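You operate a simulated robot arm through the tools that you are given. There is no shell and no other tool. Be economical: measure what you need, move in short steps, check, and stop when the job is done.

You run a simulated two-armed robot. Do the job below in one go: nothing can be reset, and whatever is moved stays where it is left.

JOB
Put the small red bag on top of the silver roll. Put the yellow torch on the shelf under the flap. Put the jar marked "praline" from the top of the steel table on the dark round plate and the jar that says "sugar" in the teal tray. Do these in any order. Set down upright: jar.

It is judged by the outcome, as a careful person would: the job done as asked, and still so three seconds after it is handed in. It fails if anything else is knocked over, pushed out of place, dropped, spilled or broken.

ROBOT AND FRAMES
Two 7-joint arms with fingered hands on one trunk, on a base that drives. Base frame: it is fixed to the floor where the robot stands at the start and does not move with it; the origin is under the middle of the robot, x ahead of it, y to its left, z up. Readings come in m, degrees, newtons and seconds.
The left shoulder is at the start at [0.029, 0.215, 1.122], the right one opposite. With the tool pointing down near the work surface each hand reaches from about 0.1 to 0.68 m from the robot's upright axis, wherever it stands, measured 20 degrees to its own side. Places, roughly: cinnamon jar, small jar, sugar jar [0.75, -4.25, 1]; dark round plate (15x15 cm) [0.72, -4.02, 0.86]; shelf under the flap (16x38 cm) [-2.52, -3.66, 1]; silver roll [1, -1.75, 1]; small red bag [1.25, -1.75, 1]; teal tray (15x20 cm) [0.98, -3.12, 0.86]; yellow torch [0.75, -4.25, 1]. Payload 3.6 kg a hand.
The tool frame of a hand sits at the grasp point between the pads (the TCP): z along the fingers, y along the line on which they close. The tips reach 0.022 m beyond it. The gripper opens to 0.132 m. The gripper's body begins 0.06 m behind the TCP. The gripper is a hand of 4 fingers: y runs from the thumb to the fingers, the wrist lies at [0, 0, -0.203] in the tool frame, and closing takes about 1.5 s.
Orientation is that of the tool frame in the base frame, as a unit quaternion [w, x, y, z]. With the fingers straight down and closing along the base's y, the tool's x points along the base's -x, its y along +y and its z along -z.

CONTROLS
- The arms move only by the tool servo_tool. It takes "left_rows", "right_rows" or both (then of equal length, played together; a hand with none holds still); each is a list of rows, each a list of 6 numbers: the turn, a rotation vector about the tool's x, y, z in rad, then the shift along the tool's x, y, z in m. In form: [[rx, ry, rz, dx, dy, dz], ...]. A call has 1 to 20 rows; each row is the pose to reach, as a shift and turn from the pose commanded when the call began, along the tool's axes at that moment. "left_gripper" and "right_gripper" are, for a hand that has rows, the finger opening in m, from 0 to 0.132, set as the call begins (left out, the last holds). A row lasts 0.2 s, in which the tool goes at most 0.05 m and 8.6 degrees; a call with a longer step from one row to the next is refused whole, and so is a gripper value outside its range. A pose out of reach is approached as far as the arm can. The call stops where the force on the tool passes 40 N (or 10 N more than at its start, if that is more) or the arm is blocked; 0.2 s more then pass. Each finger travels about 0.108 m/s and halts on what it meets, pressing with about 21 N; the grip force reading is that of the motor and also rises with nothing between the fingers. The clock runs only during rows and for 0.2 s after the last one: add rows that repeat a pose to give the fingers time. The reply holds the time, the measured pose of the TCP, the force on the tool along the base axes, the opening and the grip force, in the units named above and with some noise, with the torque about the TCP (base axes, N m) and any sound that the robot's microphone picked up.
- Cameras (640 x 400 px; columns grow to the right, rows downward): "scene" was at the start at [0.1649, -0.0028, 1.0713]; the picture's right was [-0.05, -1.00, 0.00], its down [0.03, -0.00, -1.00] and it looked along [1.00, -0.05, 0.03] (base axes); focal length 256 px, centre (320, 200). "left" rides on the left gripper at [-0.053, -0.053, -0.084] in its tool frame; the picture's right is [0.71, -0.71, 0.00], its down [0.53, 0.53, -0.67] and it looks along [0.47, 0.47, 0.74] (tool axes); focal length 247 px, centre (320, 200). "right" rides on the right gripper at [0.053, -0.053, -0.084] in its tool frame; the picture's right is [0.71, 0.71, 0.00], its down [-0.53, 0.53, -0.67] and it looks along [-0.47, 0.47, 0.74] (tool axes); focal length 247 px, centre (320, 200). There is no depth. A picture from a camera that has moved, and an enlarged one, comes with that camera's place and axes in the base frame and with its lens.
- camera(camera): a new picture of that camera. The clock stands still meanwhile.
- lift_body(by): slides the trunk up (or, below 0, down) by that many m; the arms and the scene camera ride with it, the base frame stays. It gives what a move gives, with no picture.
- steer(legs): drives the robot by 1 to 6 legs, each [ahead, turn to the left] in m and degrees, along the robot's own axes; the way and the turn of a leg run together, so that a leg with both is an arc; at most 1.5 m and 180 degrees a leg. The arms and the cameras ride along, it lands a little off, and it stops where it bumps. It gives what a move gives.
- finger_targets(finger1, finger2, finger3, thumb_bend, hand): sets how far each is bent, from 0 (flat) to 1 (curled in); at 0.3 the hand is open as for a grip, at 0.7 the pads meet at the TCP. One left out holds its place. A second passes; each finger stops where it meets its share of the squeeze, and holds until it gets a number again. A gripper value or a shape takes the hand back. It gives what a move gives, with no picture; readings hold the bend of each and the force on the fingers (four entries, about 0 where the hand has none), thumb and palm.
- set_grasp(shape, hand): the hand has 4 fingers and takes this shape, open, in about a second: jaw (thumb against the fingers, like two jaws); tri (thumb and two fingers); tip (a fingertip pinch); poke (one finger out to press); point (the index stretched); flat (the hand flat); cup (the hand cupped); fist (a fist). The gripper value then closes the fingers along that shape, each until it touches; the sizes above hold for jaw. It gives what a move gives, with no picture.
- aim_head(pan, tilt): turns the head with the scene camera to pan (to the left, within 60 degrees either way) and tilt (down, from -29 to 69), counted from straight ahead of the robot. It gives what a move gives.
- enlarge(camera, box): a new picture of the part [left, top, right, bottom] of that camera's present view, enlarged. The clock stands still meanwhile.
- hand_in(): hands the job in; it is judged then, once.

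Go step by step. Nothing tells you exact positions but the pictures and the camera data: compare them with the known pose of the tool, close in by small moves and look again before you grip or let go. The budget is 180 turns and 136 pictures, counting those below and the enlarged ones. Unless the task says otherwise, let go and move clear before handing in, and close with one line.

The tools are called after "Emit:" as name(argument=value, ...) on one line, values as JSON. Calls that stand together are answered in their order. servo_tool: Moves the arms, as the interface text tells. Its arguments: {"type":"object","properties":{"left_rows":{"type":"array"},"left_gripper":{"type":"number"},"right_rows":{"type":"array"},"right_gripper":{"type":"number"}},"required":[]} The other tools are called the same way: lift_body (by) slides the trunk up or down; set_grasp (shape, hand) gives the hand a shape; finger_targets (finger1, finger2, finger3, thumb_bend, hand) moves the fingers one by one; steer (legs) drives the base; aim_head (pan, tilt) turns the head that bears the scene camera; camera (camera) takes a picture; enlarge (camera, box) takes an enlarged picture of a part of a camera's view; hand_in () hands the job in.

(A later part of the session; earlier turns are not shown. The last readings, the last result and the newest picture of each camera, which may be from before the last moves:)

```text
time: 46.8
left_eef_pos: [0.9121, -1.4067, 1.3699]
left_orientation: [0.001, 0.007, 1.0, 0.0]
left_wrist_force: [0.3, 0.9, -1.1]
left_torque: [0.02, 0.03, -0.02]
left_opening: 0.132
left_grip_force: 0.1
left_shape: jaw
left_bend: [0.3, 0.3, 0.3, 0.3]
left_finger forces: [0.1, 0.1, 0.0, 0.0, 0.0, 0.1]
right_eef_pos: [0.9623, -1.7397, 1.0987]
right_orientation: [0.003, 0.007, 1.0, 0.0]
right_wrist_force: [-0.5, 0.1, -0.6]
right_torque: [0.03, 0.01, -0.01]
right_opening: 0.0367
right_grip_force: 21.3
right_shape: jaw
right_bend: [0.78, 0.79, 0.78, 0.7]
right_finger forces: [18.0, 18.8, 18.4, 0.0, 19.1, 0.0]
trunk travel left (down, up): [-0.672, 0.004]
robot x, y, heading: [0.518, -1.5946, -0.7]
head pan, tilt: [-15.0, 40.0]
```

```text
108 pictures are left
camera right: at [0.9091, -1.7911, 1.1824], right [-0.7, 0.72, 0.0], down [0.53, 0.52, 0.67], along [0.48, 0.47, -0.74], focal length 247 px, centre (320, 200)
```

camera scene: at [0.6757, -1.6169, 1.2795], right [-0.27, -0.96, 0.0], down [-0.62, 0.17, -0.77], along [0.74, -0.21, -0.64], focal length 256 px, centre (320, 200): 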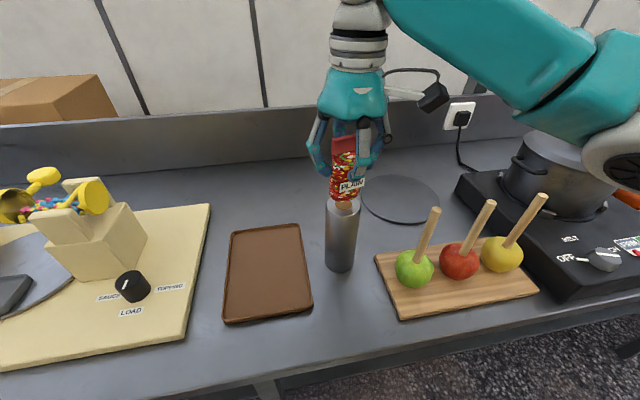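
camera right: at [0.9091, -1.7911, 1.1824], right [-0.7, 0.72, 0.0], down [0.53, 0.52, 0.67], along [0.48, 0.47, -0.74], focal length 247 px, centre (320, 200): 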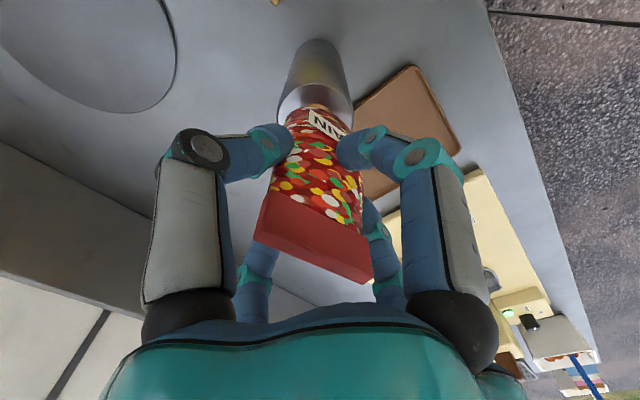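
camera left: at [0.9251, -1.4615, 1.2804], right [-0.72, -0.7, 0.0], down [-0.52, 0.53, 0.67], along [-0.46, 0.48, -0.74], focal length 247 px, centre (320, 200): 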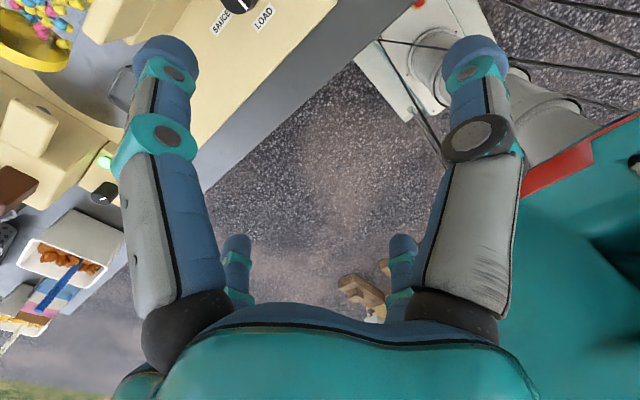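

The bag looks roughly centred above the roll; I zoom to verify.

Emit:
enlarge(camera="scene", box=[300, 130, 390, 280])

Emit:
enlarge(camera="right", box=[260, 30, 380, 130])

```text
2.67 times, centred on (345, 205) of scene
camera zoom: at [0.6757, -1.6169, 1.2795], right [-0.27, -0.96, 0.0], down [-0.62, 0.17, -0.77], along [0.74, -0.21, -0.64], focal length 682 px, centre (253, 187)
```

zoom: 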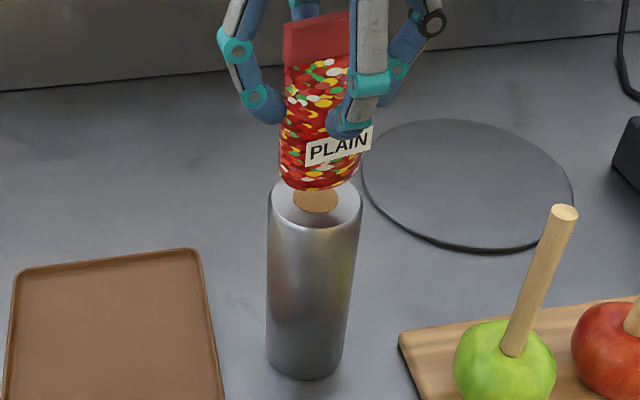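

```text
4.00 times, centred on (320, 80) of right
camera zoom: at [0.9091, -1.7911, 1.1824], right [-0.7, 0.72, 0.0], down [0.53, 0.52, 0.67], along [0.48, 0.47, -0.74], focal length 988 px, centre (320, 680)
```

zoom: 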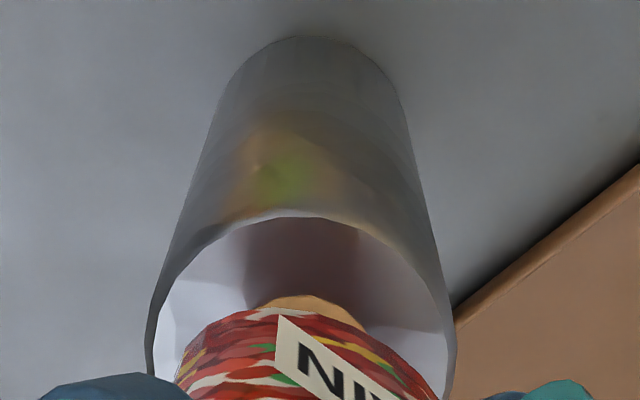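

Alignment is good within a few mm. I lower until contact, gently.

Emit:
servo_tool(right_rows=[[0, 0, 0, 0.004, 0, 0.01], [0, 0, 0, 0.004, 0, 0.016], [0, 0, 0, 0.004, 0, 0.019], [0, 0, 0, 0.004, 0, 0.019]])

Emit:
enlarge(camera="scene", box=[300, 130, 390, 280])

```text
time: 47.8
left_eef_pos: [0.9116, -1.4073, 1.3689]
left_orientation: [-0.001, 0.007, 1.0, 0.0]
left_wrist_force: [-0.2, 0.6, 0.6]
left_torque: [0.03, 0.0, 0.01]
left_opening: 0.132
left_grip_force: 0.1
left_shape: jaw
left_bend: [0.3, 0.3, 0.3, 0.3]
left_finger forces: [0.0, 0.1, 0.0, 0.0, 0.0, 0.0]
right_eef_pos: [0.9575, -1.7392, 1.0799]
right_orientation: [0.003, 0.007, 1.0, -0.001]
right_wrist_force: [0.3, 0.1, 0.1]
right_torque: [-0.02, 0.0, 0.0]
right_opening: 0.0369
right_grip_force: 21.4
right_shape: jaw
right_bend: [0.78, 0.79, 0.78, 0.7]
right_finger forces: [18.0, 18.9, 18.4, 0.0, 18.9, 0.1]
trunk travel left (down, up): [-0.672, 0.004]
robot x, y, heading: [0.5174, -1.5916, -1.0]
head pan, tilt: [-15.0, 40.0]
```

```text
2.67 times, centred on (345, 205) of scene
camera zoom: at [0.6757, -1.6168, 1.2794], right [-0.27, -0.96, 0.0], down [-0.62, 0.17, -0.77], along [0.74, -0.21, -0.64], focal length 682 px, centre (253, 187)
```

zoom: 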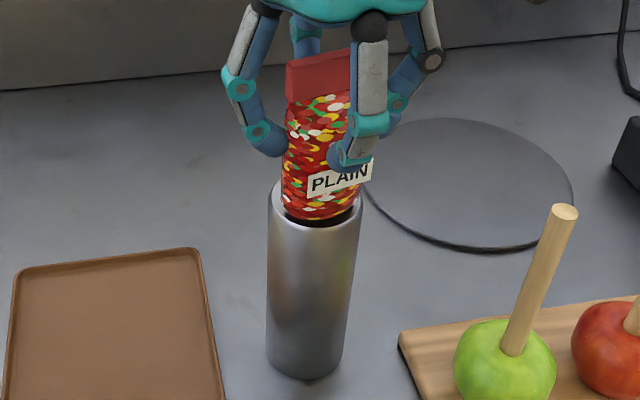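

Almost in contact. I lower a few more mm in small steps.

Emit:
servo_tool(right_rows=[[0, 0, 0, 0, 0.002, 0.001], [0, 0, 0, 0, 0.002, 0.003], [0, 0, 0, 0, 0.002, 0.004], [0, 0, 0, 0, 0.002, 0.004]])

```text
time: 48.8
left_eef_pos: [0.9118, -1.4064, 1.3685]
left_orientation: [0.0, 0.007, 1.0, 0.001]
left_wrist_force: [0.0, 0.3, -0.1]
left_torque: [-0.02, 0.0, -0.02]
left_opening: 0.1321
left_grip_force: 0.0
left_shape: jaw
left_bend: [0.3, 0.3, 0.3, 0.3]
left_finger forces: [0.0, 0.1, 0.1, 0.1, 0.1, 0.1]
right_eef_pos: [0.9565, -1.7357, 1.0754]
right_orientation: [0.002, 0.008, 1.0, -0.001]
right_wrist_force: [0.6, -0.4, -1.4]
right_torque: [0.0, -0.02, 0.03]
right_opening: 0.037
right_grip_force: 21.2
right_shape: jaw
right_bend: [0.78, 0.79, 0.78, 0.7]
right_finger forces: [18.0, 18.8, 18.3, 0.0, 19.0, 0.0]
trunk travel left (down, up): [-0.672, 0.004]
robot x, y, heading: [0.5188, -1.5928, -1.0]
head pan, tilt: [-15.0, 40.0]
```

Emit:
servo_tool(right_rows=[[0, 0, 0, 0, 0, 0.002], [0, 0, 0, 0, 0, 0.002]])

Emit:
enlarge(camera="right", box=[260, 30, 380, 130])

Emit:
enlarge(camera="scene", box=[310, 170, 370, 240])

```text
time: 49.4
left_eef_pos: [0.9124, -1.4069, 1.3686]
left_orientation: [0.001, 0.007, 1.0, 0.0]
left_wrist_force: [0.8, 0.2, -0.8]
left_torque: [-0.04, 0.02, 0.0]
left_opening: 0.1322
left_grip_force: 0.1
left_shape: jaw
left_bend: [0.3, 0.3, 0.3, 0.3]
left_finger forces: [0.0, 0.0, 0.1, 0.0, 0.0, 0.1]
right_eef_pos: [0.957, -1.7385, 1.0753]
right_orientation: [0.003, 0.007, 1.0, -0.001]
right_wrist_force: [-0.7, -0.3, 6.0]
right_torque: [-0.06, 0.01, -0.01]
right_opening: 0.0373
right_grip_force: 21.5
right_shape: jaw
right_bend: [0.78, 0.79, 0.78, 0.7]
right_finger forces: [18.9, 19.5, 18.9, 0.0, 20.2, 0.0]
trunk travel left (down, up): [-0.672, 0.004]
robot x, y, heading: [0.5196, -1.5967, -0.7]
head pan, tilt: [-15.0, 40.0]
```

```text
4.00 times, centred on (320, 80) of right
camera zoom: at [0.9041, -1.7886, 1.1588], right [-0.7, 0.72, 0.0], down [0.53, 0.52, 0.67], along [0.48, 0.47, -0.74], focal length 988 px, centre (320, 680)
```

zoom: 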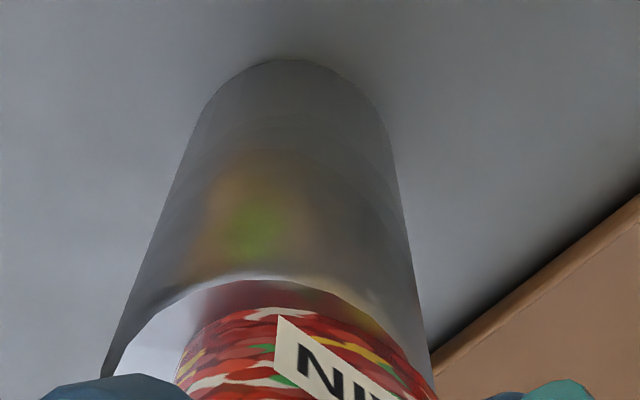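

```text
5.71 times, centred on (340, 205) of scene
camera zoom: at [0.6752, -1.6168, 1.2796], right [-0.27, -0.96, 0.0], down [-0.62, 0.17, -0.77], along [0.74, -0.21, -0.64], focal length 1462 px, centre (206, 171)
```

zoom: 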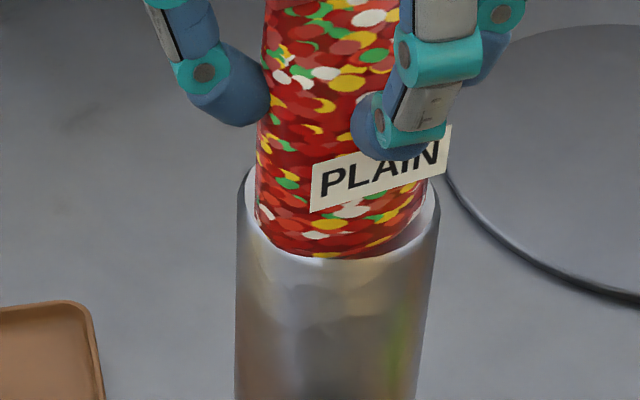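

The bag rests on the roll (6 N contact) and is centred. I open and rise away.

Emit:
servo_tool(right_rows=[[0, 0, 0, 0, 0, 0], [0, 0, 0, 0, 0, 0], [0, 0, 0, 0, 0, 0], [0, 0, 0, 0, 0, 0], [0, 0, 0, 0, 0, 0], [0, 0, 0, 0, 0, 0]], right_gripper=0.11)

Emit:
camera(camera="scene")

Emit:
servo_tool(right_rows=[[0, 0, 0, 0, 0, -0.02], [0, 0, 0, 0, 0, -0.05], [0, 0, 0, 0, 0, -0.08], [0, 0, 0, 0, 0, -0.12], [0, 0, 0, 0, 0, -0.15]])

Emit:
camera(camera="scene")

```text
time: 50.8
left_eef_pos: [0.9129, -1.4071, 1.3682]
left_orientation: [0.001, 0.008, 1.0, 0.0]
left_wrist_force: [-0.6, -0.4, -0.5]
left_torque: [-0.03, 0.01, -0.01]
left_opening: 0.132
left_grip_force: 0.1
left_shape: jaw
left_bend: [0.3, 0.3, 0.3, 0.3]
left_finger forces: [0.0, 0.0, 0.0, 0.0, 0.1, 0.0]
right_eef_pos: [0.9573, -1.7366, 1.0753]
right_orientation: [0.002, 0.007, 1.0, 0.0]
right_wrist_force: [-0.1, -0.9, -0.1]
right_torque: [0.0, 0.02, 0.03]
right_opening: 0.1096
right_grip_force: 0.0
right_shape: jaw
right_bend: [0.25, 0.25, 0.25, 0.42]
right_finger forces: [0.0, 0.0, 0.0, 0.0, 0.0, 0.0]
trunk travel left (down, up): [-0.672, 0.004]
robot x, y, heading: [0.518, -1.5938, -0.9]
head pan, tilt: [-15.0, 40.0]
```

```text
102 pictures are left
camera scene: at [0.6757, -1.6169, 1.2794], right [-0.27, -0.96, 0.0], down [-0.62, 0.17, -0.77], along [0.74, -0.21, -0.64], focal length 256 px, centre (320, 200)
```

scene: 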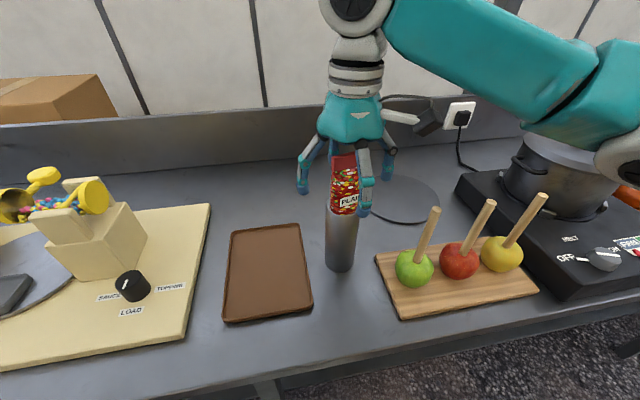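

```text
time: 52.0
left_eef_pos: [0.9125, -1.407, 1.3684]
left_orientation: [0.001, 0.007, 1.0, -0.001]
left_wrist_force: [-0.2, 1.1, 0.3]
left_torque: [-0.02, 0.01, 0.04]
left_opening: 0.1319
left_grip_force: 0.0
left_shape: jaw
left_bend: [0.3, 0.3, 0.3, 0.3]
left_finger forces: [0.0, 0.0, 0.1, 0.0, 0.0, 0.0]
right_eef_pos: [0.9568, -1.7373, 1.2257]
right_orientation: [0.003, 0.008, 1.0, -0.001]
right_wrist_force: [0.6, 0.6, 0.1]
right_torque: [-0.02, -0.03, 0.01]
right_opening: 0.11
right_grip_force: 0.0
right_shape: jaw
right_bend: [0.25, 0.25, 0.25, 0.42]
right_finger forces: [0.1, 0.0, 0.0, 0.1, 0.0, 0.1]
trunk travel left (down, up): [-0.672, 0.004]
robot x, y, heading: [0.5172, -1.5959, -0.8]
head pan, tilt: [-15.0, 40.0]
```

```text
101 pictures are left
camera scene: at [0.6756, -1.6168, 1.2794], right [-0.27, -0.96, 0.0], down [-0.62, 0.17, -0.77], along [0.74, -0.21, -0.64], focal length 256 px, centre (320, 200)
```

scene: 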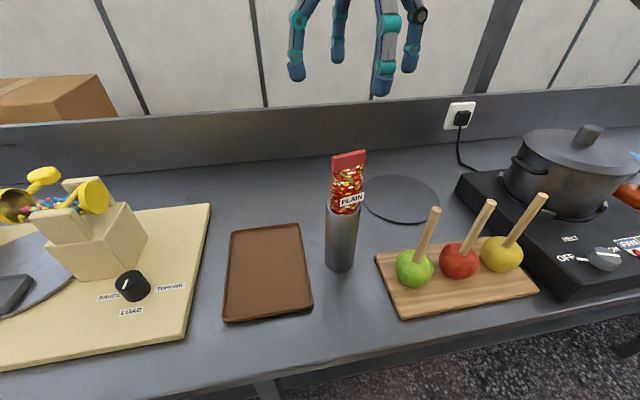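

The bag stands on the roll. I retract the hand, back off, and turn toward -y.

Emit:
servo_tool(right_rows=[[0, 0, 0, 0.03, 0, -0.03], [0, 0, 0, 0.06, 0, -0.06], [0, 0, 0, 0.06, 0, -0.06]], right_gripper=0.132)

Emit:
steer(legs=[[-0.35, 0], [0, -45], [0, -44]])

Emit:
aim_head(pan=20, tilt=20)

Emit:
camera(camera="scene")

```text
time: 52.8
left_eef_pos: [0.9133, -1.4067, 1.3685]
left_orientation: [0.0, 0.006, 1.0, 0.0]
left_wrist_force: [-0.4, -0.4, -1.2]
left_torque: [0.0, 0.0, 0.01]
left_opening: 0.1321
left_grip_force: 0.0
left_shape: jaw
left_bend: [0.3, 0.3, 0.3, 0.3]
left_finger forces: [0.0, 0.0, 0.0, 0.0, 0.0, 0.0]
right_eef_pos: [0.8953, -1.7381, 1.2844]
right_orientation: [0.002, 0.006, 1.0, -0.001]
right_wrist_force: [-0.3, -0.6, 0.5]
right_torque: [-0.01, 0.03, -0.01]
right_opening: 0.1317
right_grip_force: 0.0
right_shape: jaw
right_bend: [0.3, 0.3, 0.3, 0.3]
right_finger forces: [0.1, 0.1, 0.0, 0.0, 0.0, 0.0]
trunk travel left (down, up): [-0.672, 0.004]
robot x, y, heading: [0.5219, -1.5936, -0.8]
head pan, tilt: [-15.0, 40.0]
```

```text
time: 58.5
left_eef_pos: [0.484, -1.9015, 1.3701]
left_orientation: [0.002, 0.58, 0.814, 0.002]
left_wrist_force: [-1.1, -0.2, 0.4]
left_torque: [0.01, -0.06, 0.01]
left_opening: 0.1318
left_grip_force: 0.1
left_shape: jaw
left_bend: [0.3, 0.3, 0.3, 0.3]
left_finger forces: [0.1, 0.1, 0.0, 0.1, 0.0, 0.0]
right_eef_pos: [0.1678, -1.9973, 1.2848]
right_orientation: [0.003, 0.58, 0.815, -0.001]
right_wrist_force: [-1.1, -0.5, 0.7]
right_torque: [0.01, -0.06, -0.02]
right_opening: 0.1324
right_grip_force: 0.0
right_shape: jaw
right_bend: [0.3, 0.3, 0.3, 0.3]
right_finger forces: [0.1, 0.0, 0.1, 0.0, 0.0, 0.1]
trunk travel left (down, up): [-0.672, 0.004]
robot x, y, heading: [0.2307, -1.5725, -73.3]
head pan, tilt: [-15.0, 40.0]
stopped in leg 3: the robot was blocked; the commanded pose is now the measured one
```

```text
time: 59.5
left_eef_pos: [0.487, -1.8986, 1.3694]
left_orientation: [0.001, 0.58, 0.815, 0.001]
left_wrist_force: [0.7, -0.2, 1.0]
left_torque: [0.04, -0.03, 0.01]
left_opening: 0.1319
left_grip_force: 0.0
left_shape: jaw
left_bend: [0.3, 0.3, 0.3, 0.3]
left_finger forces: [0.0, 0.0, 0.0, 0.1, 0.1, 0.1]
right_eef_pos: [0.1703, -1.9974, 1.2855]
right_orientation: [0.002, 0.58, 0.815, -0.002]
right_wrist_force: [0.2, 0.3, -0.2]
right_torque: [0.01, -0.01, 0.0]
right_opening: 0.132
right_grip_force: 0.1
right_shape: jaw
right_bend: [0.3, 0.3, 0.3, 0.3]
right_finger forces: [0.0, 0.0, 0.1, 0.0, 0.0, 0.0]
trunk travel left (down, up): [-0.672, 0.004]
robot x, y, heading: [0.2255, -1.5701, -72.9]
head pan, tilt: [20.0, 20.0]
```

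```text
100 pictures are left
camera scene: at [0.3033, -1.7188, 1.3108], right [-0.8, -0.6, 0.0], down [-0.21, 0.27, -0.94], along [0.56, -0.75, -0.34], focal length 256 px, centre (320, 200)
```

scene: 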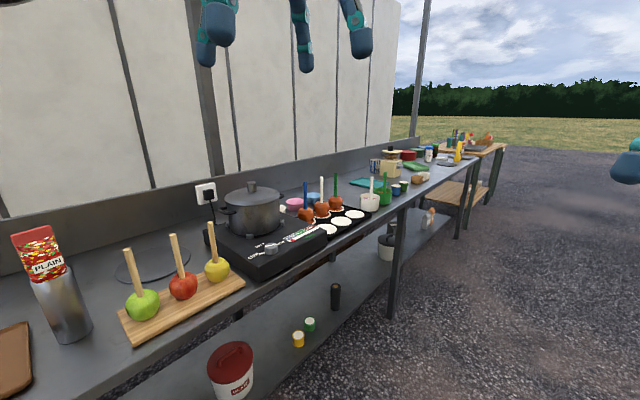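

Blocked is likely spurious friction at the turn; I finish the turn and drive on to about y=-3.5.

Emit:
steer(legs=[[0, -17], [1.5, 0]])

Emit:
aim_head(pan=40, tilt=25)

Emit:
camera(camera="scene")

```text
time: 67.9
left_eef_pos: [0.3936, -3.4645, 1.3682]
left_orientation: [0.001, 0.689, 0.725, 0.001]
left_wrist_force: [0.1, 1.3, 0.0]
left_torque: [0.01, 0.02, -0.01]
left_opening: 0.1318
left_grip_force: 0.1
left_shape: jaw
left_bend: [0.3, 0.3, 0.3, 0.3]
left_finger forces: [0.0, 0.1, 0.0, 0.0, 0.0, 0.0]
right_eef_pos: [0.0631, -3.47, 1.2862]
right_orientation: [0.002, 0.689, 0.725, -0.001]
right_wrist_force: [0.1, 0.4, 0.3]
right_torque: [0.02, 0.02, 0.05]
right_opening: 0.1321
right_grip_force: 0.2
right_shape: jaw
right_bend: [0.3, 0.3, 0.3, 0.3]
right_finger forces: [0.1, 0.1, 0.0, 0.0, 0.1, 0.1]
trunk travel left (down, up): [-0.672, 0.004]
robot x, y, heading: [0.2349, -3.0792, -89.1]
head pan, tilt: [20.0, 20.0]
```

```text
time: 68.7
left_eef_pos: [0.3945, -3.4655, 1.3699]
left_orientation: [0.001, 0.688, 0.725, 0.001]
left_wrist_force: [0.2, -0.1, -0.2]
left_torque: [0.01, 0.0, -0.02]
left_opening: 0.1318
left_grip_force: 0.0
left_shape: jaw
left_bend: [0.3, 0.3, 0.3, 0.3]
left_finger forces: [0.0, 0.0, 0.1, 0.0, 0.1, 0.0]
right_eef_pos: [0.0648, -3.4704, 1.2867]
right_orientation: [0.002, 0.689, 0.725, -0.003]
right_wrist_force: [-0.1, 0.0, -0.4]
right_torque: [0.02, 0.01, -0.01]
right_opening: 0.1319
right_grip_force: 0.0
right_shape: jaw
right_bend: [0.3, 0.3, 0.3, 0.3]
right_finger forces: [0.0, 0.0, 0.0, 0.0, 0.0, 0.0]
trunk travel left (down, up): [-0.672, 0.004]
robot x, y, heading: [0.2343, -3.0808, -89.1]
head pan, tilt: [40.0, 25.0]
```

```text
99 pictures are left
camera scene: at [0.2946, -3.2225, 1.3028], right [-0.76, -0.65, 0.0], down [-0.28, 0.32, -0.91], along [0.59, -0.69, -0.42], focal length 256 px, centre (320, 200)
```

scene: 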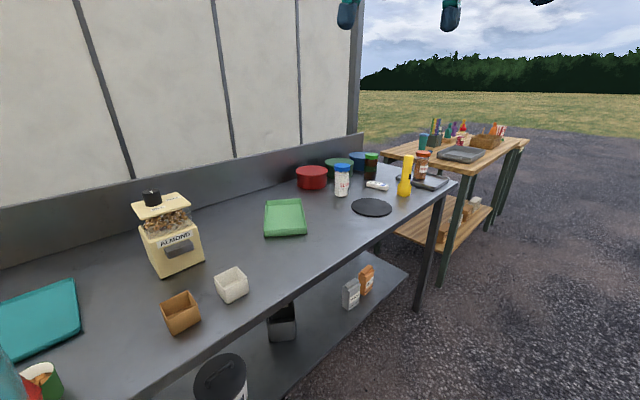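

Now I see the teal tray, dark plate, jars and yellow torch further along. I drive on and turn to face them.

Emit:
steer(legs=[[0.98, 0], [0, 44], [0, 40]])

Emit:
aim_head(pan=0, tilt=40)

Emit:
camera(camera="scene")

```text
time: 77.1
left_eef_pos: [0.6698, -4.0344, 1.3711]
left_orientation: [-0.001, 0.163, 0.987, -0.001]
left_wrist_force: [0.1, 0.9, -0.4]
left_torque: [-0.06, 0.03, -0.01]
left_opening: 0.1321
left_grip_force: 0.0
left_shape: jaw
left_bend: [0.3, 0.3, 0.3, 0.3]
left_finger forces: [0.0, 0.0, 0.1, 0.0, 0.0, 0.0]
right_eef_pos: [0.5522, -4.3421, 1.2874]
right_orientation: [0.002, 0.162, 0.987, -0.002]
right_wrist_force: [0.6, 0.5, -0.7]
right_torque: [-0.02, 0.01, -0.02]
right_opening: 0.1318
right_grip_force: 0.2
right_shape: jaw
right_bend: [0.3, 0.3, 0.3, 0.3]
right_finger forces: [0.0, 0.0, 0.0, 0.0, 0.1, 0.1]
trunk travel left (down, up): [-0.672, 0.004]
robot x, y, heading: [0.23, -4.0937, -18.6]
head pan, tilt: [40.0, 25.0]
stopped in leg 3: the robot was blocked; the commanded pose is now the measured one
```

```text
time: 78.2
left_eef_pos: [0.668, -4.0375, 1.3716]
left_orientation: [0.0, 0.165, 0.986, 0.0]
left_wrist_force: [-0.1, -0.1, -0.7]
left_torque: [0.04, -0.03, -0.02]
left_opening: 0.1322
left_grip_force: 0.1
left_shape: jaw
left_bend: [0.3, 0.3, 0.3, 0.3]
left_finger forces: [0.0, 0.1, 0.0, 0.0, 0.0, 0.0]
right_eef_pos: [0.5509, -4.3465, 1.2877]
right_orientation: [0.003, 0.162, 0.987, -0.001]
right_wrist_force: [-0.4, 0.8, -0.3]
right_torque: [0.04, 0.04, 0.0]
right_opening: 0.1321
right_grip_force: 0.0
right_shape: jaw
right_bend: [0.3, 0.3, 0.3, 0.3]
right_finger forces: [0.0, 0.1, 0.1, 0.1, 0.0, 0.0]
trunk travel left (down, up): [-0.672, 0.004]
robot x, y, heading: [0.2262, -4.0988, -18.8]
head pan, tilt: [0.0, 40.0]
```

```text
98 pictures are left
camera scene: at [0.3803, -4.1429, 1.2794], right [-0.32, -0.95, 0.0], down [-0.61, 0.2, -0.77], along [0.73, -0.24, -0.64], focal length 256 px, centre (320, 200)
```

scene: 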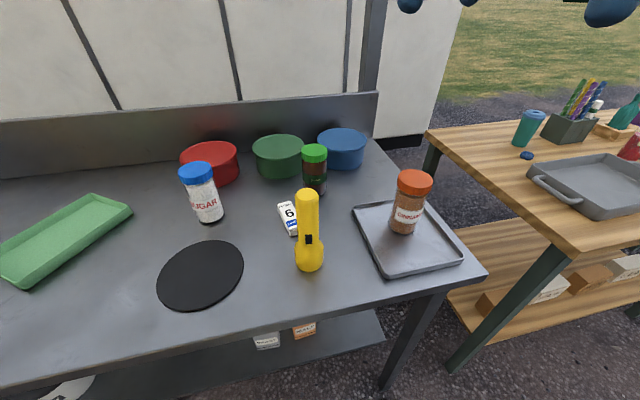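

I enlarge to read the jar labels.

Emit:
enlarge(camera="scene", box=[270, 130, 450, 280])

Emit:
camera(camera="right")

Emit:
camera(camera="left")

```text
2.67 times, centred on (360, 205) of scene
camera zoom: at [0.3803, -4.1429, 1.2794], right [-0.32, -0.95, 0.0], down [-0.61, 0.2, -0.77], along [0.73, -0.24, -0.64], focal length 682 px, centre (213, 187)
```

zoom: 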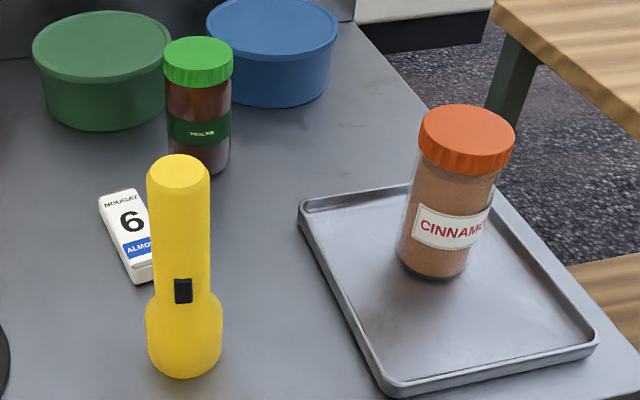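

```text
96 pictures are left
camera right: at [0.4852, -4.3787, 1.3704], right [-0.44, 0.9, -0.01], down [0.66, 0.33, 0.67], along [0.6, 0.29, -0.74], focal length 247 px, centre (320, 200)
```

right: 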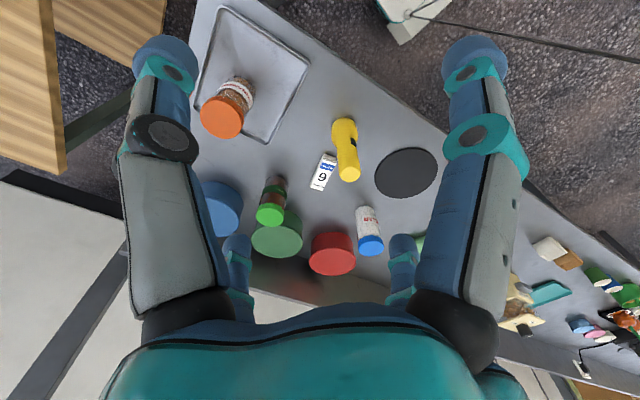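

```text
95 pictures are left
camera left: at [0.7023, -4.1062, 1.4548], right [-0.9, -0.44, 0.0], down [-0.33, 0.67, 0.67], along [-0.29, 0.6, -0.74], focal length 247 px, centre (320, 200)
```

left: 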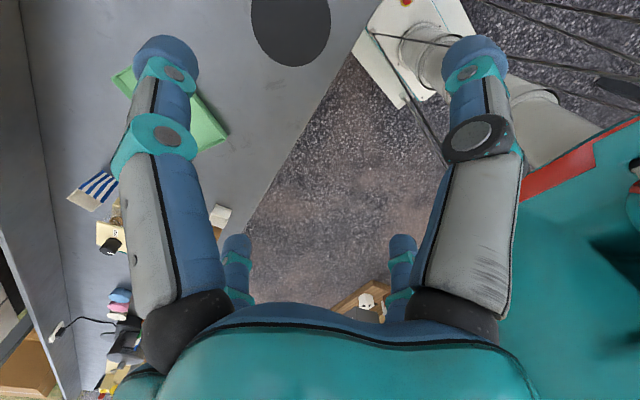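

The green-lidded jar reads PRALINE; it's at about [0.913, -4.305], sugar at [0.89, -4.038], torch standing at [0.672, -4.22], plate at [0.716, -4.016]. I square up and move closer.

Emit:
steer(legs=[[0, 18], [0.1, 0]])

Emit:
lift_body(by=-0.08)

Emit:
camera(camera="scene")

Emit:
camera(camera="right")

```text
time: 80.3
left_eef_pos: [0.7307, -3.9048, 1.3701]
left_orientation: [-0.001, 0.008, 1.0, -0.001]
left_wrist_force: [0.9, 0.2, -0.8]
left_torque: [-0.03, 0.02, 0.0]
left_opening: 0.1318
left_grip_force: 0.1
left_shape: jaw
left_bend: [0.3, 0.3, 0.3, 0.3]
left_finger forces: [0.1, 0.1, 0.1, 0.0, 0.0, 0.1]
right_eef_pos: [0.7137, -4.2344, 1.2864]
right_orientation: [0.002, 0.007, 1.0, -0.002]
right_wrist_force: [0.0, -0.2, 0.2]
right_torque: [-0.04, 0.03, 0.0]
right_opening: 0.1321
right_grip_force: 0.0
right_shape: jaw
right_bend: [0.3, 0.3, 0.3, 0.3]
right_finger forces: [0.0, 0.1, 0.0, 0.1, 0.0, 0.0]
trunk travel left (down, up): [-0.672, 0.004]
robot x, y, heading: [0.3227, -4.1035, -1.0]
head pan, tilt: [0.0, 40.0]
```

```text
time: 81.5
left_eef_pos: [0.7304, -3.9067, 1.2902]
left_orientation: [0.0, 0.007, 1.0, 0.0]
left_wrist_force: [0.3, 1.1, -0.1]
left_torque: [0.02, 0.0, 0.02]
left_opening: 0.1319
left_grip_force: 0.0
left_shape: jaw
left_bend: [0.3, 0.3, 0.3, 0.3]
left_finger forces: [0.0, 0.0, 0.1, 0.0, 0.0, 0.1]
right_eef_pos: [0.7125, -4.2378, 1.2078]
right_orientation: [0.003, 0.007, 1.0, -0.001]
right_wrist_force: [0.4, 0.3, 0.3]
right_torque: [0.03, -0.01, 0.0]
right_opening: 0.1318
right_grip_force: 0.1
right_shape: jaw
right_bend: [0.3, 0.3, 0.3, 0.3]
right_finger forces: [0.0, 0.0, 0.0, 0.1, 0.0, 0.0]
trunk travel left (down, up): [-0.592, 0.084]
robot x, y, heading: [0.3298, -4.1015, -0.8]
head pan, tilt: [0.0, 40.0]
```

```text
94 pictures are left
camera scene: at [0.4879, -4.1047, 1.1992], right [-0.02, -1.0, 0.0], down [-0.64, 0.01, -0.77], along [0.77, -0.01, -0.64], focal length 256 px, centre (320, 200)
```

scene: 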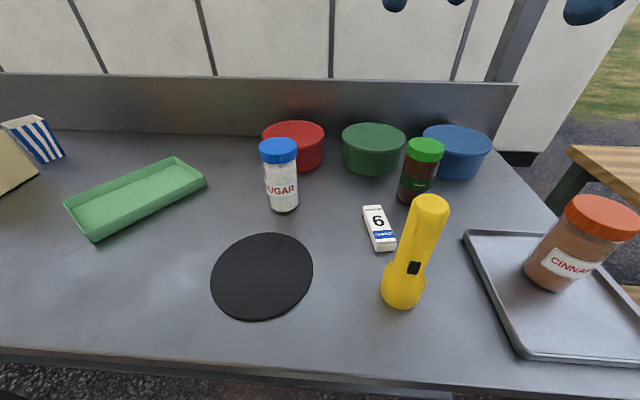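

```text
93 pictures are left
camera right: at [0.66, -4.2881, 1.2908], right [-0.7, 0.72, 0.0], down [0.53, 0.52, 0.67], along [0.48, 0.47, -0.74], focal length 247 px, centre (320, 200)
```

right: 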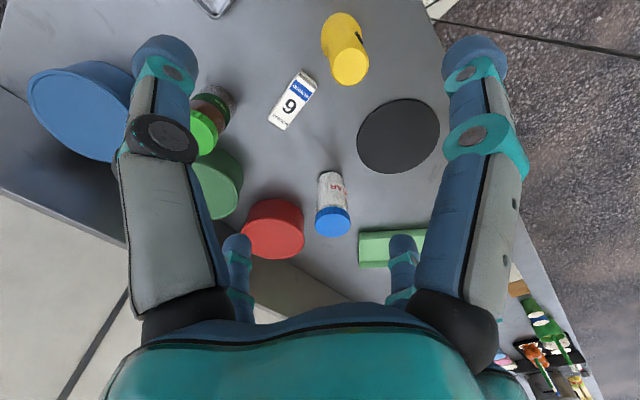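

I move the right hand above the praline jar and look again before descending.

Emit:
servo_tool(right_rows=[[0, 0, 0, -0.04, -0.012, 0], [0, 0, 0, -0.08, -0.024, 0], [0, 0, 0, -0.12, -0.036, 0], [0, 0, 0, -0.16, -0.049, 0.01], [0, 0, 0, -0.1975, -0.061, 0.04], [0, 0, 0, -0.1975, -0.061, 0.08], [0, 0, 0, -0.1975, -0.061, 0.08]])

Emit:
camera(camera="right")

Emit:
camera(camera="scene")

```text
time: 83.1
left_eef_pos: [0.7291, -3.9062, 1.2903]
left_orientation: [0.0, 0.007, 1.0, -0.001]
left_wrist_force: [-0.8, 0.5, 0.0]
left_torque: [0.02, 0.03, 0.03]
left_opening: 0.1321
left_grip_force: 0.1
left_shape: jaw
left_bend: [0.3, 0.3, 0.3, 0.3]
left_finger forces: [0.0, 0.0, 0.0, 0.0, 0.0, 0.0]
right_eef_pos: [0.9091, -4.2999, 1.1272]
right_orientation: [0.002, 0.007, 1.0, -0.001]
right_wrist_force: [0.3, 0.2, -0.5]
right_torque: [-0.03, 0.0, -0.01]
right_opening: 0.132
right_grip_force: 0.0
right_shape: jaw
right_bend: [0.3, 0.3, 0.3, 0.3]
right_finger forces: [0.0, 0.0, 0.1, 0.0, 0.0, 0.1]
trunk travel left (down, up): [-0.592, 0.084]
robot x, y, heading: [0.3294, -4.1072, -0.9]
head pan, tilt: [0.0, 40.0]
```

```text
92 pictures are left
camera right: at [0.8569, -4.3514, 1.2109], right [-0.7, 0.72, 0.0], down [0.53, 0.52, 0.67], along [0.48, 0.46, -0.74], focal length 247 px, centre (320, 200)
```

right: 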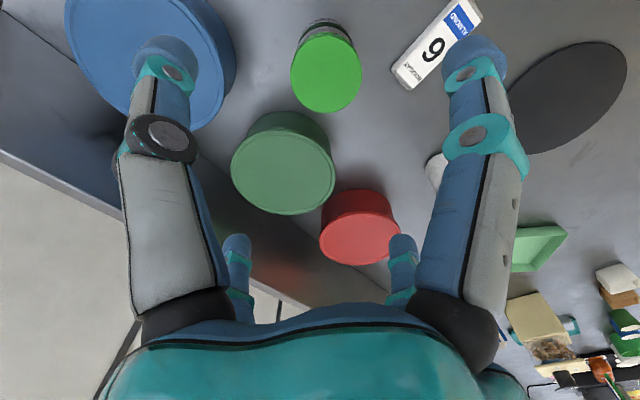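

```text
91 pictures are left
camera scene: at [0.4876, -4.1043, 1.1992], right [-0.02, -1.0, 0.0], down [-0.64, 0.01, -0.77], along [0.77, -0.01, -0.64], focal length 256 px, centre (320, 200)
```

scene: 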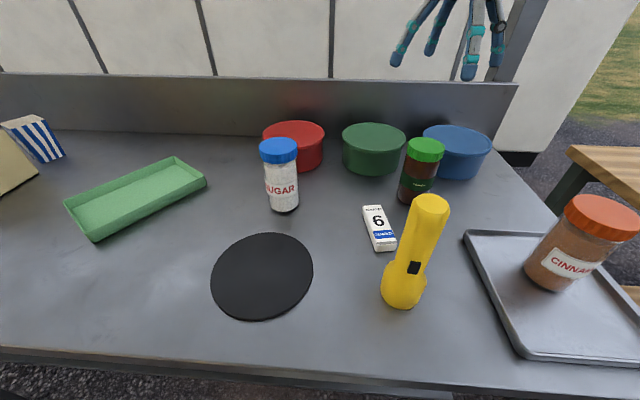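

Jar lid centre at about [0.902, -4.304]. I correct and descend to z≈0.932.

Emit:
servo_tool(right_rows=[[0, 0, 0, 0.006, -0.004, 0.0], [0, 0, 0, 0.006, -0.004, 0.04], [0, 0, 0, 0.006, -0.004, 0.08], [0, 0, 0, 0.006, -0.004, 0.12], [0, 0, 0, 0.006, -0.004, 0.12]])

Emit:
camera(camera="right")

Emit:
camera(camera="scene")

```text
time: 84.3
left_eef_pos: [0.7302, -3.9062, 1.2911]
left_orientation: [0.0, 0.009, 1.0, -0.001]
left_wrist_force: [0.5, 0.3, 0.0]
left_torque: [-0.04, -0.01, 0.01]
left_opening: 0.1319
left_grip_force: 0.0
left_shape: jaw
left_bend: [0.3, 0.3, 0.3, 0.3]
left_finger forces: [0.1, 0.0, 0.1, 0.1, 0.0, 0.0]
right_eef_pos: [0.9031, -4.3037, 1.008]
right_orientation: [0.002, 0.007, 1.0, -0.001]
right_wrist_force: [1.0, 0.2, 0.0]
right_torque: [0.01, -0.02, 0.0]
right_opening: 0.1318
right_grip_force: 0.2
right_shape: jaw
right_bend: [0.3, 0.3, 0.3, 0.3]
right_finger forces: [0.1, 0.0, 0.0, 0.0, 0.1, 0.0]
trunk travel left (down, up): [-0.592, 0.084]
robot x, y, heading: [0.3272, -4.1014, -0.9]
head pan, tilt: [0.0, 40.0]
```

```text
90 pictures are left
camera right: at [0.8503, -4.3565, 1.091], right [-0.7, 0.72, 0.0], down [0.53, 0.52, 0.67], along [0.48, 0.46, -0.74], focal length 247 px, centre (320, 200)
```

right: 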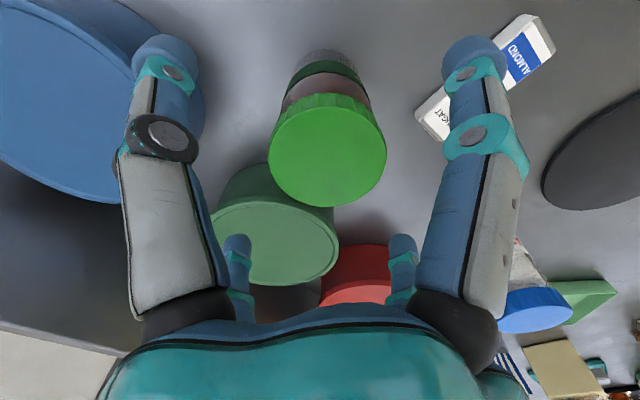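

```text
89 pictures are left
camera scene: at [0.4876, -4.1046, 1.1992], right [-0.02, -1.0, 0.0], down [-0.64, 0.01, -0.77], along [0.77, -0.01, -0.64], focal length 256 px, centre (320, 200)
```

scene: 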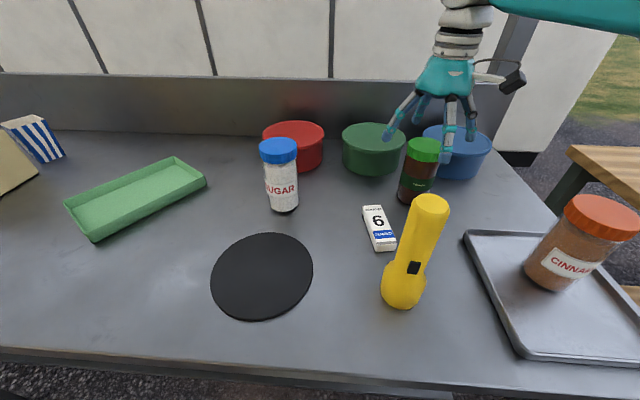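

The four fingers sit around the jar; centre offset is about 5 mm. I correct and descend.

Emit:
servo_tool(right_rows=[[0, 0, 0, 0.005, -0.003, 0.0], [0, 0, 0, 0.005, -0.003, 0.03], [0, 0, 0, 0.005, -0.003, 0.055], [0, 0, 0, 0.005, -0.003, 0.072], [0, 0, 0, 0.005, -0.003, 0.072]])

Emit:
camera(camera="right")

Emit:
enlarge(camera="scene", box=[360, 60, 520, 220])

```text
time: 85.5
left_eef_pos: [0.729, -3.9066, 1.293]
left_orientation: [0.0, 0.008, 1.0, 0.0]
left_wrist_force: [0.1, -0.2, 0.2]
left_torque: [-0.03, -0.01, 0.02]
left_opening: 0.1321
left_grip_force: 0.1
left_shape: jaw
left_bend: [0.3, 0.3, 0.3, 0.3]
left_finger forces: [0.0, 0.0, 0.1, 0.0, 0.0, 0.0]
right_eef_pos: [0.9002, -4.307, 0.9355]
right_orientation: [0.003, 0.007, 1.0, -0.001]
right_wrist_force: [0.4, -0.2, 0.6]
right_torque: [-0.01, -0.03, 0.02]
right_opening: 0.1319
right_grip_force: 0.1
right_shape: jaw
right_bend: [0.3, 0.3, 0.3, 0.3]
right_finger forces: [0.1, 0.1, 0.0, 0.1, 0.0, 0.1]
trunk travel left (down, up): [-0.592, 0.084]
robot x, y, heading: [0.3259, -4.1032, -1.1]
head pan, tilt: [0.0, 40.0]
```

```text
88 pictures are left
camera right: at [0.8468, -4.359, 1.0192], right [-0.7, 0.72, 0.0], down [0.53, 0.52, 0.67], along [0.48, 0.46, -0.74], focal length 247 px, centre (320, 200)
```

right: 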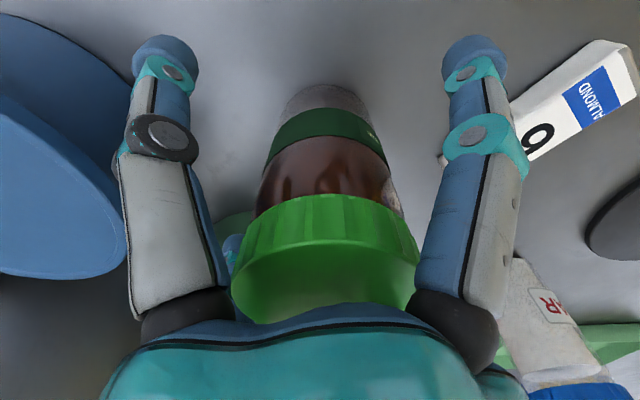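

```text
2.50 times, centred on (440, 140) of scene
camera zoom: at [0.4877, -4.1047, 1.1992], right [-0.02, -1.0, 0.0], down [-0.64, 0.01, -0.77], along [0.77, -0.01, -0.64], focal length 640 px, centre (20, 350)
```

zoom: 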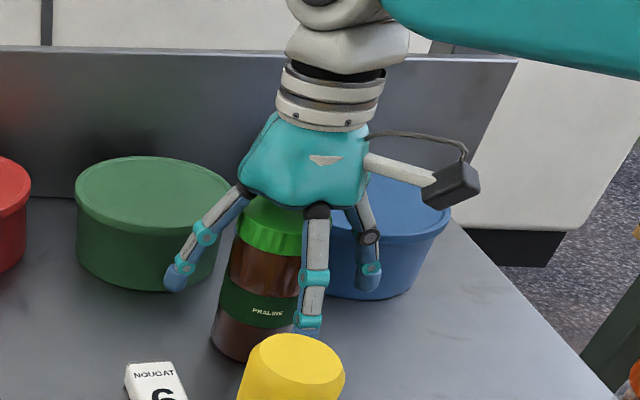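

Centred within a few mm. I close on the jar.

Emit:
servo_tool(right_rows=[[0, 0, 0, 0, 0.004, 0], [0, 0, 0, 0, 0.004, 0], [0, 0, 0, 0, 0.004, 0], [0, 0, 0, 0, 0.004, 0], [0, 0, 0, 0, 0.004, 0], [0, 0, 0, 0, 0.004, 0], [0, 0, 0, 0, 0.004, 0]], right_gripper=0.04)

Emit:
camera(camera="right")

Emit:
enlarge(camera="scene", box=[360, 60, 520, 220])

```text
time: 87.1
left_eef_pos: [0.7291, -3.9069, 1.2913]
left_orientation: [0.0, 0.008, 1.0, 0.0]
left_wrist_force: [0.4, 0.0, 0.3]
left_torque: [-0.02, 0.01, -0.03]
left_opening: 0.132
left_grip_force: 0.0
left_shape: jaw
left_bend: [0.3, 0.3, 0.3, 0.3]
left_finger forces: [0.0, 0.1, 0.0, 0.0, 0.0, 0.0]
right_eef_pos: [0.9004, -4.3031, 0.9355]
right_orientation: [0.002, 0.008, 1.0, -0.001]
right_wrist_force: [-0.2, 1.1, -0.2]
right_torque: [0.0, 0.02, 0.01]
right_opening: 0.0542
right_grip_force: 21.1
right_shape: jaw
right_bend: [0.4, 0.41, 0.42, 0.7]
right_finger forces: [18.9, 19.2, 19.0, 0.0, 19.0, 0.0]
trunk travel left (down, up): [-0.592, 0.084]
robot x, y, heading: [0.33, -4.1045, -1.0]
head pan, tilt: [0.0, 40.0]
```

```text
86 pictures are left
camera right: at [0.8476, -4.355, 1.0194], right [-0.7, 0.72, 0.0], down [0.53, 0.52, 0.67], along [0.48, 0.46, -0.74], focal length 247 px, centre (320, 200)
```

right: 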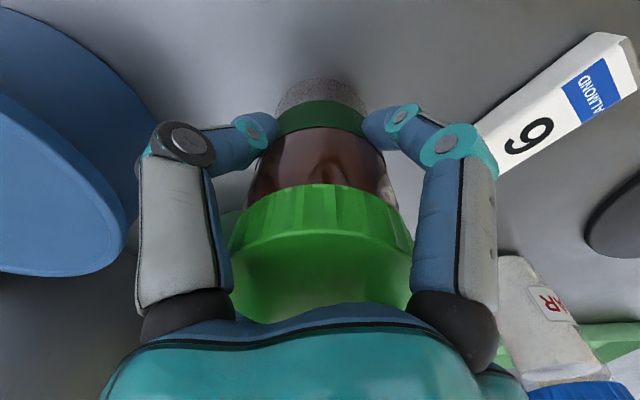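

```text
2.50 times, centred on (440, 140) of scene
camera zoom: at [0.4879, -4.1046, 1.1992], right [-0.02, -1.0, 0.0], down [-0.64, 0.01, -0.77], along [0.77, -0.01, -0.64], focal length 640 px, centre (20, 350)
```

zoom: 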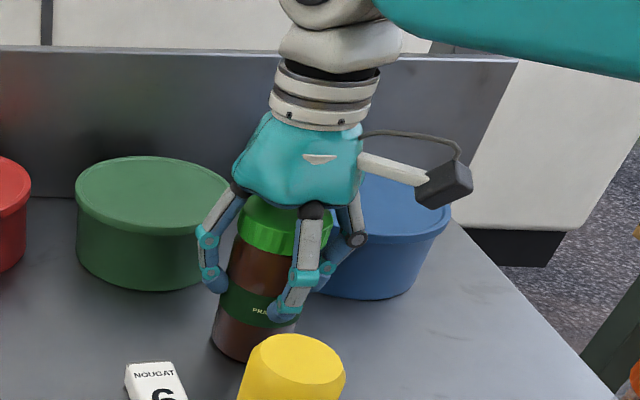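

Held. I first lift the jar straight up while moving the left hand out of the way.

Emit:
servo_tool(right_rows=[[0, 0, 0, 0, 0, -0.03], [0, 0, 0, 0, 0, -0.07], [0, 0, 0, 0, 0, -0.11], [0, 0, 0, 0, 0, -0.14], [0, 0, 0, 0, 0, -0.15], [0, 0, 0, 0, 0, -0.15]], left_rows=[[0, 0, 0, 0, 0.04, 0], [0, 0, 0, 0.02, 0.08, 0], [0, 0, 0, 0.04, 0.12, 0], [0, 0, 0, 0.06, 0.16, 0], [0, 0, 0, 0.07, 0.18, 0], [0, 0, 0, 0.07, 0.18, 0]])

Emit:
camera(camera="scene")

```text
time: 88.5
left_eef_pos: [0.6635, -3.7255, 1.2897]
left_orientation: [0.0, 0.009, 1.0, 0.001]
left_wrist_force: [0.2, 0.2, -0.3]
left_torque: [0.0, 0.0, 0.01]
left_opening: 0.1322
left_grip_force: 0.2
left_shape: jaw
left_bend: [0.3, 0.3, 0.3, 0.3]
left_finger forces: [0.0, 0.0, 0.0, 0.1, 0.0, 0.0]
right_eef_pos: [0.9, -4.3041, 1.0859]
right_orientation: [0.002, 0.008, 1.0, -0.001]
right_wrist_force: [-0.4, 0.4, -3.1]
right_torque: [0.0, 0.0, -0.01]
right_opening: 0.0541
right_grip_force: 21.1
right_shape: jaw
right_bend: [0.4, 0.41, 0.42, 0.7]
right_finger forces: [18.8, 19.0, 19.1, 0.0, 18.9, 0.0]
trunk travel left (down, up): [-0.592, 0.084]
robot x, y, heading: [0.3244, -4.1031, -1.0]
head pan, tilt: [0.0, 40.0]
```

```text
84 pictures are left
camera scene: at [0.4883, -4.1048, 1.1991], right [-0.02, -1.0, 0.0], down [-0.64, 0.01, -0.77], along [0.77, -0.01, -0.64], focal length 256 px, centre (320, 200)
```

scene: 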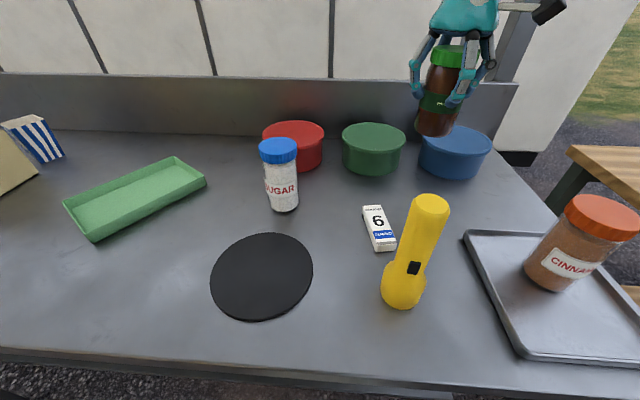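

The jar is lifted. I carry it over the dark plate.

Emit:
servo_tool(right_rows=[[0, 0, 0, 0.02, 0.03, 0], [0, 0, 0, 0.045, 0.066, 0], [0, 0, 0, 0.07, 0.103, 0], [0, 0, 0, 0.095, 0.14, 0], [0, 0, 0, 0.12, 0.177, 0], [0, 0, 0, 0.145, 0.214, 0], [0, 0, 0, 0.17, 0.25, 0], [0, 0, 0, 0.1915, 0.283, 0], [0, 0, 0, 0.1915, 0.283, 0]])

Emit:
camera(camera="scene")

Emit:
camera(camera="right")

```text
time: 90.5
left_eef_pos: [0.6648, -3.726, 1.2909]
left_orientation: [0.001, 0.008, 1.0, 0.001]
left_wrist_force: [-0.2, 0.1, -0.1]
left_torque: [0.01, -0.01, -0.01]
left_opening: 0.1319
left_grip_force: 0.2
left_shape: jaw
left_bend: [0.3, 0.3, 0.3, 0.3]
left_finger forces: [0.0, 0.0, 0.1, 0.0, 0.0, 0.0]
right_eef_pos: [0.711, -4.0182, 1.084]
right_orientation: [0.003, 0.008, 1.0, -0.001]
right_wrist_force: [0.5, 0.0, -4.0]
right_torque: [0.0, 0.01, 0.01]
right_opening: 0.054
right_grip_force: 21.7
right_shape: jaw
right_bend: [0.4, 0.41, 0.42, 0.7]
right_finger forces: [18.6, 19.2, 19.3, 0.1, 19.2, 0.1]
trunk travel left (down, up): [-0.592, 0.084]
robot x, y, heading: [0.3267, -4.1003, -0.8]
head pan, tilt: [0.0, 40.0]
```

```text
83 pictures are left
camera scene: at [0.4881, -4.1052, 1.1991], right [-0.02, -1.0, 0.0], down [-0.64, 0.01, -0.77], along [0.77, -0.01, -0.64], focal length 256 px, centre (320, 200)
```

scene: 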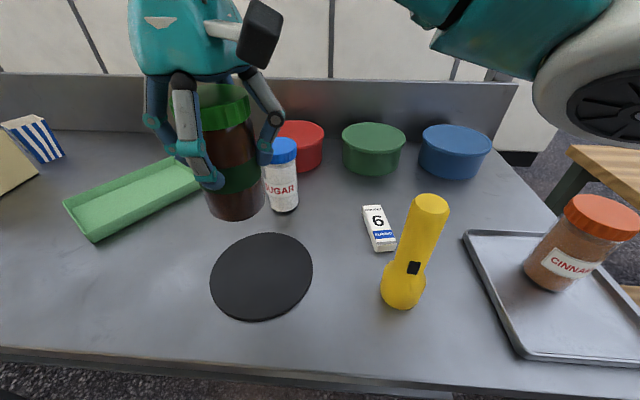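

```text
82 pictures are left
camera right: at [0.658, -4.0694, 1.168], right [-0.7, 0.72, 0.0], down [0.53, 0.52, 0.67], along [0.48, 0.46, -0.74], focal length 247 px, centre (320, 200)
```

right: 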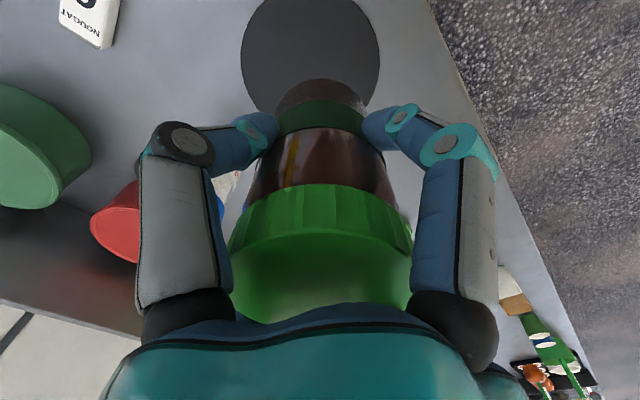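

The jar hangs above the plate. I lower most of the way and check.

Emit:
servo_tool(right_rows=[[0, 0, 0, 0.006, 0, 0.04], [0, 0, 0, 0.006, 0, 0.08], [0, 0, 0, 0.006, 0, 0.115], [0, 0, 0, 0.006, 0, 0.13], [0, 0, 0, 0.006, 0, 0.13]])

Emit:
camera(camera="scene")

```text
time: 91.7
left_eef_pos: [0.6625, -3.7257, 1.291]
left_orientation: [0.0, 0.008, 1.0, 0.0]
left_wrist_force: [0.9, -0.3, 0.4]
left_torque: [-0.04, 0.01, -0.01]
left_opening: 0.132
left_grip_force: 0.1
left_shape: jaw
left_bend: [0.3, 0.3, 0.3, 0.3]
left_finger forces: [0.0, 0.0, 0.0, 0.0, 0.1, 0.0]
right_eef_pos: [0.7054, -4.0173, 0.9545]
right_orientation: [0.003, 0.007, 1.0, -0.001]
right_wrist_force: [-0.5, -0.3, -5.6]
right_torque: [-0.01, -0.01, -0.02]
right_opening: 0.054
right_grip_force: 21.2
right_shape: jaw
right_bend: [0.4, 0.41, 0.42, 0.7]
right_finger forces: [18.7, 19.2, 19.1, 0.0, 19.2, 0.0]
trunk travel left (down, up): [-0.592, 0.084]
robot x, y, heading: [0.3305, -4.1047, -0.9]
head pan, tilt: [0.0, 40.0]
```

```text
81 pictures are left
camera scene: at [0.4876, -4.1045, 1.1992], right [-0.02, -1.0, 0.0], down [-0.64, 0.01, -0.77], along [0.77, -0.01, -0.64], focal length 256 px, centre (320, 200)
```

scene: 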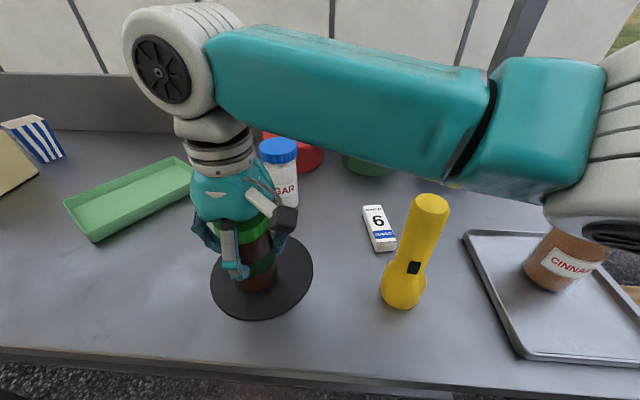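

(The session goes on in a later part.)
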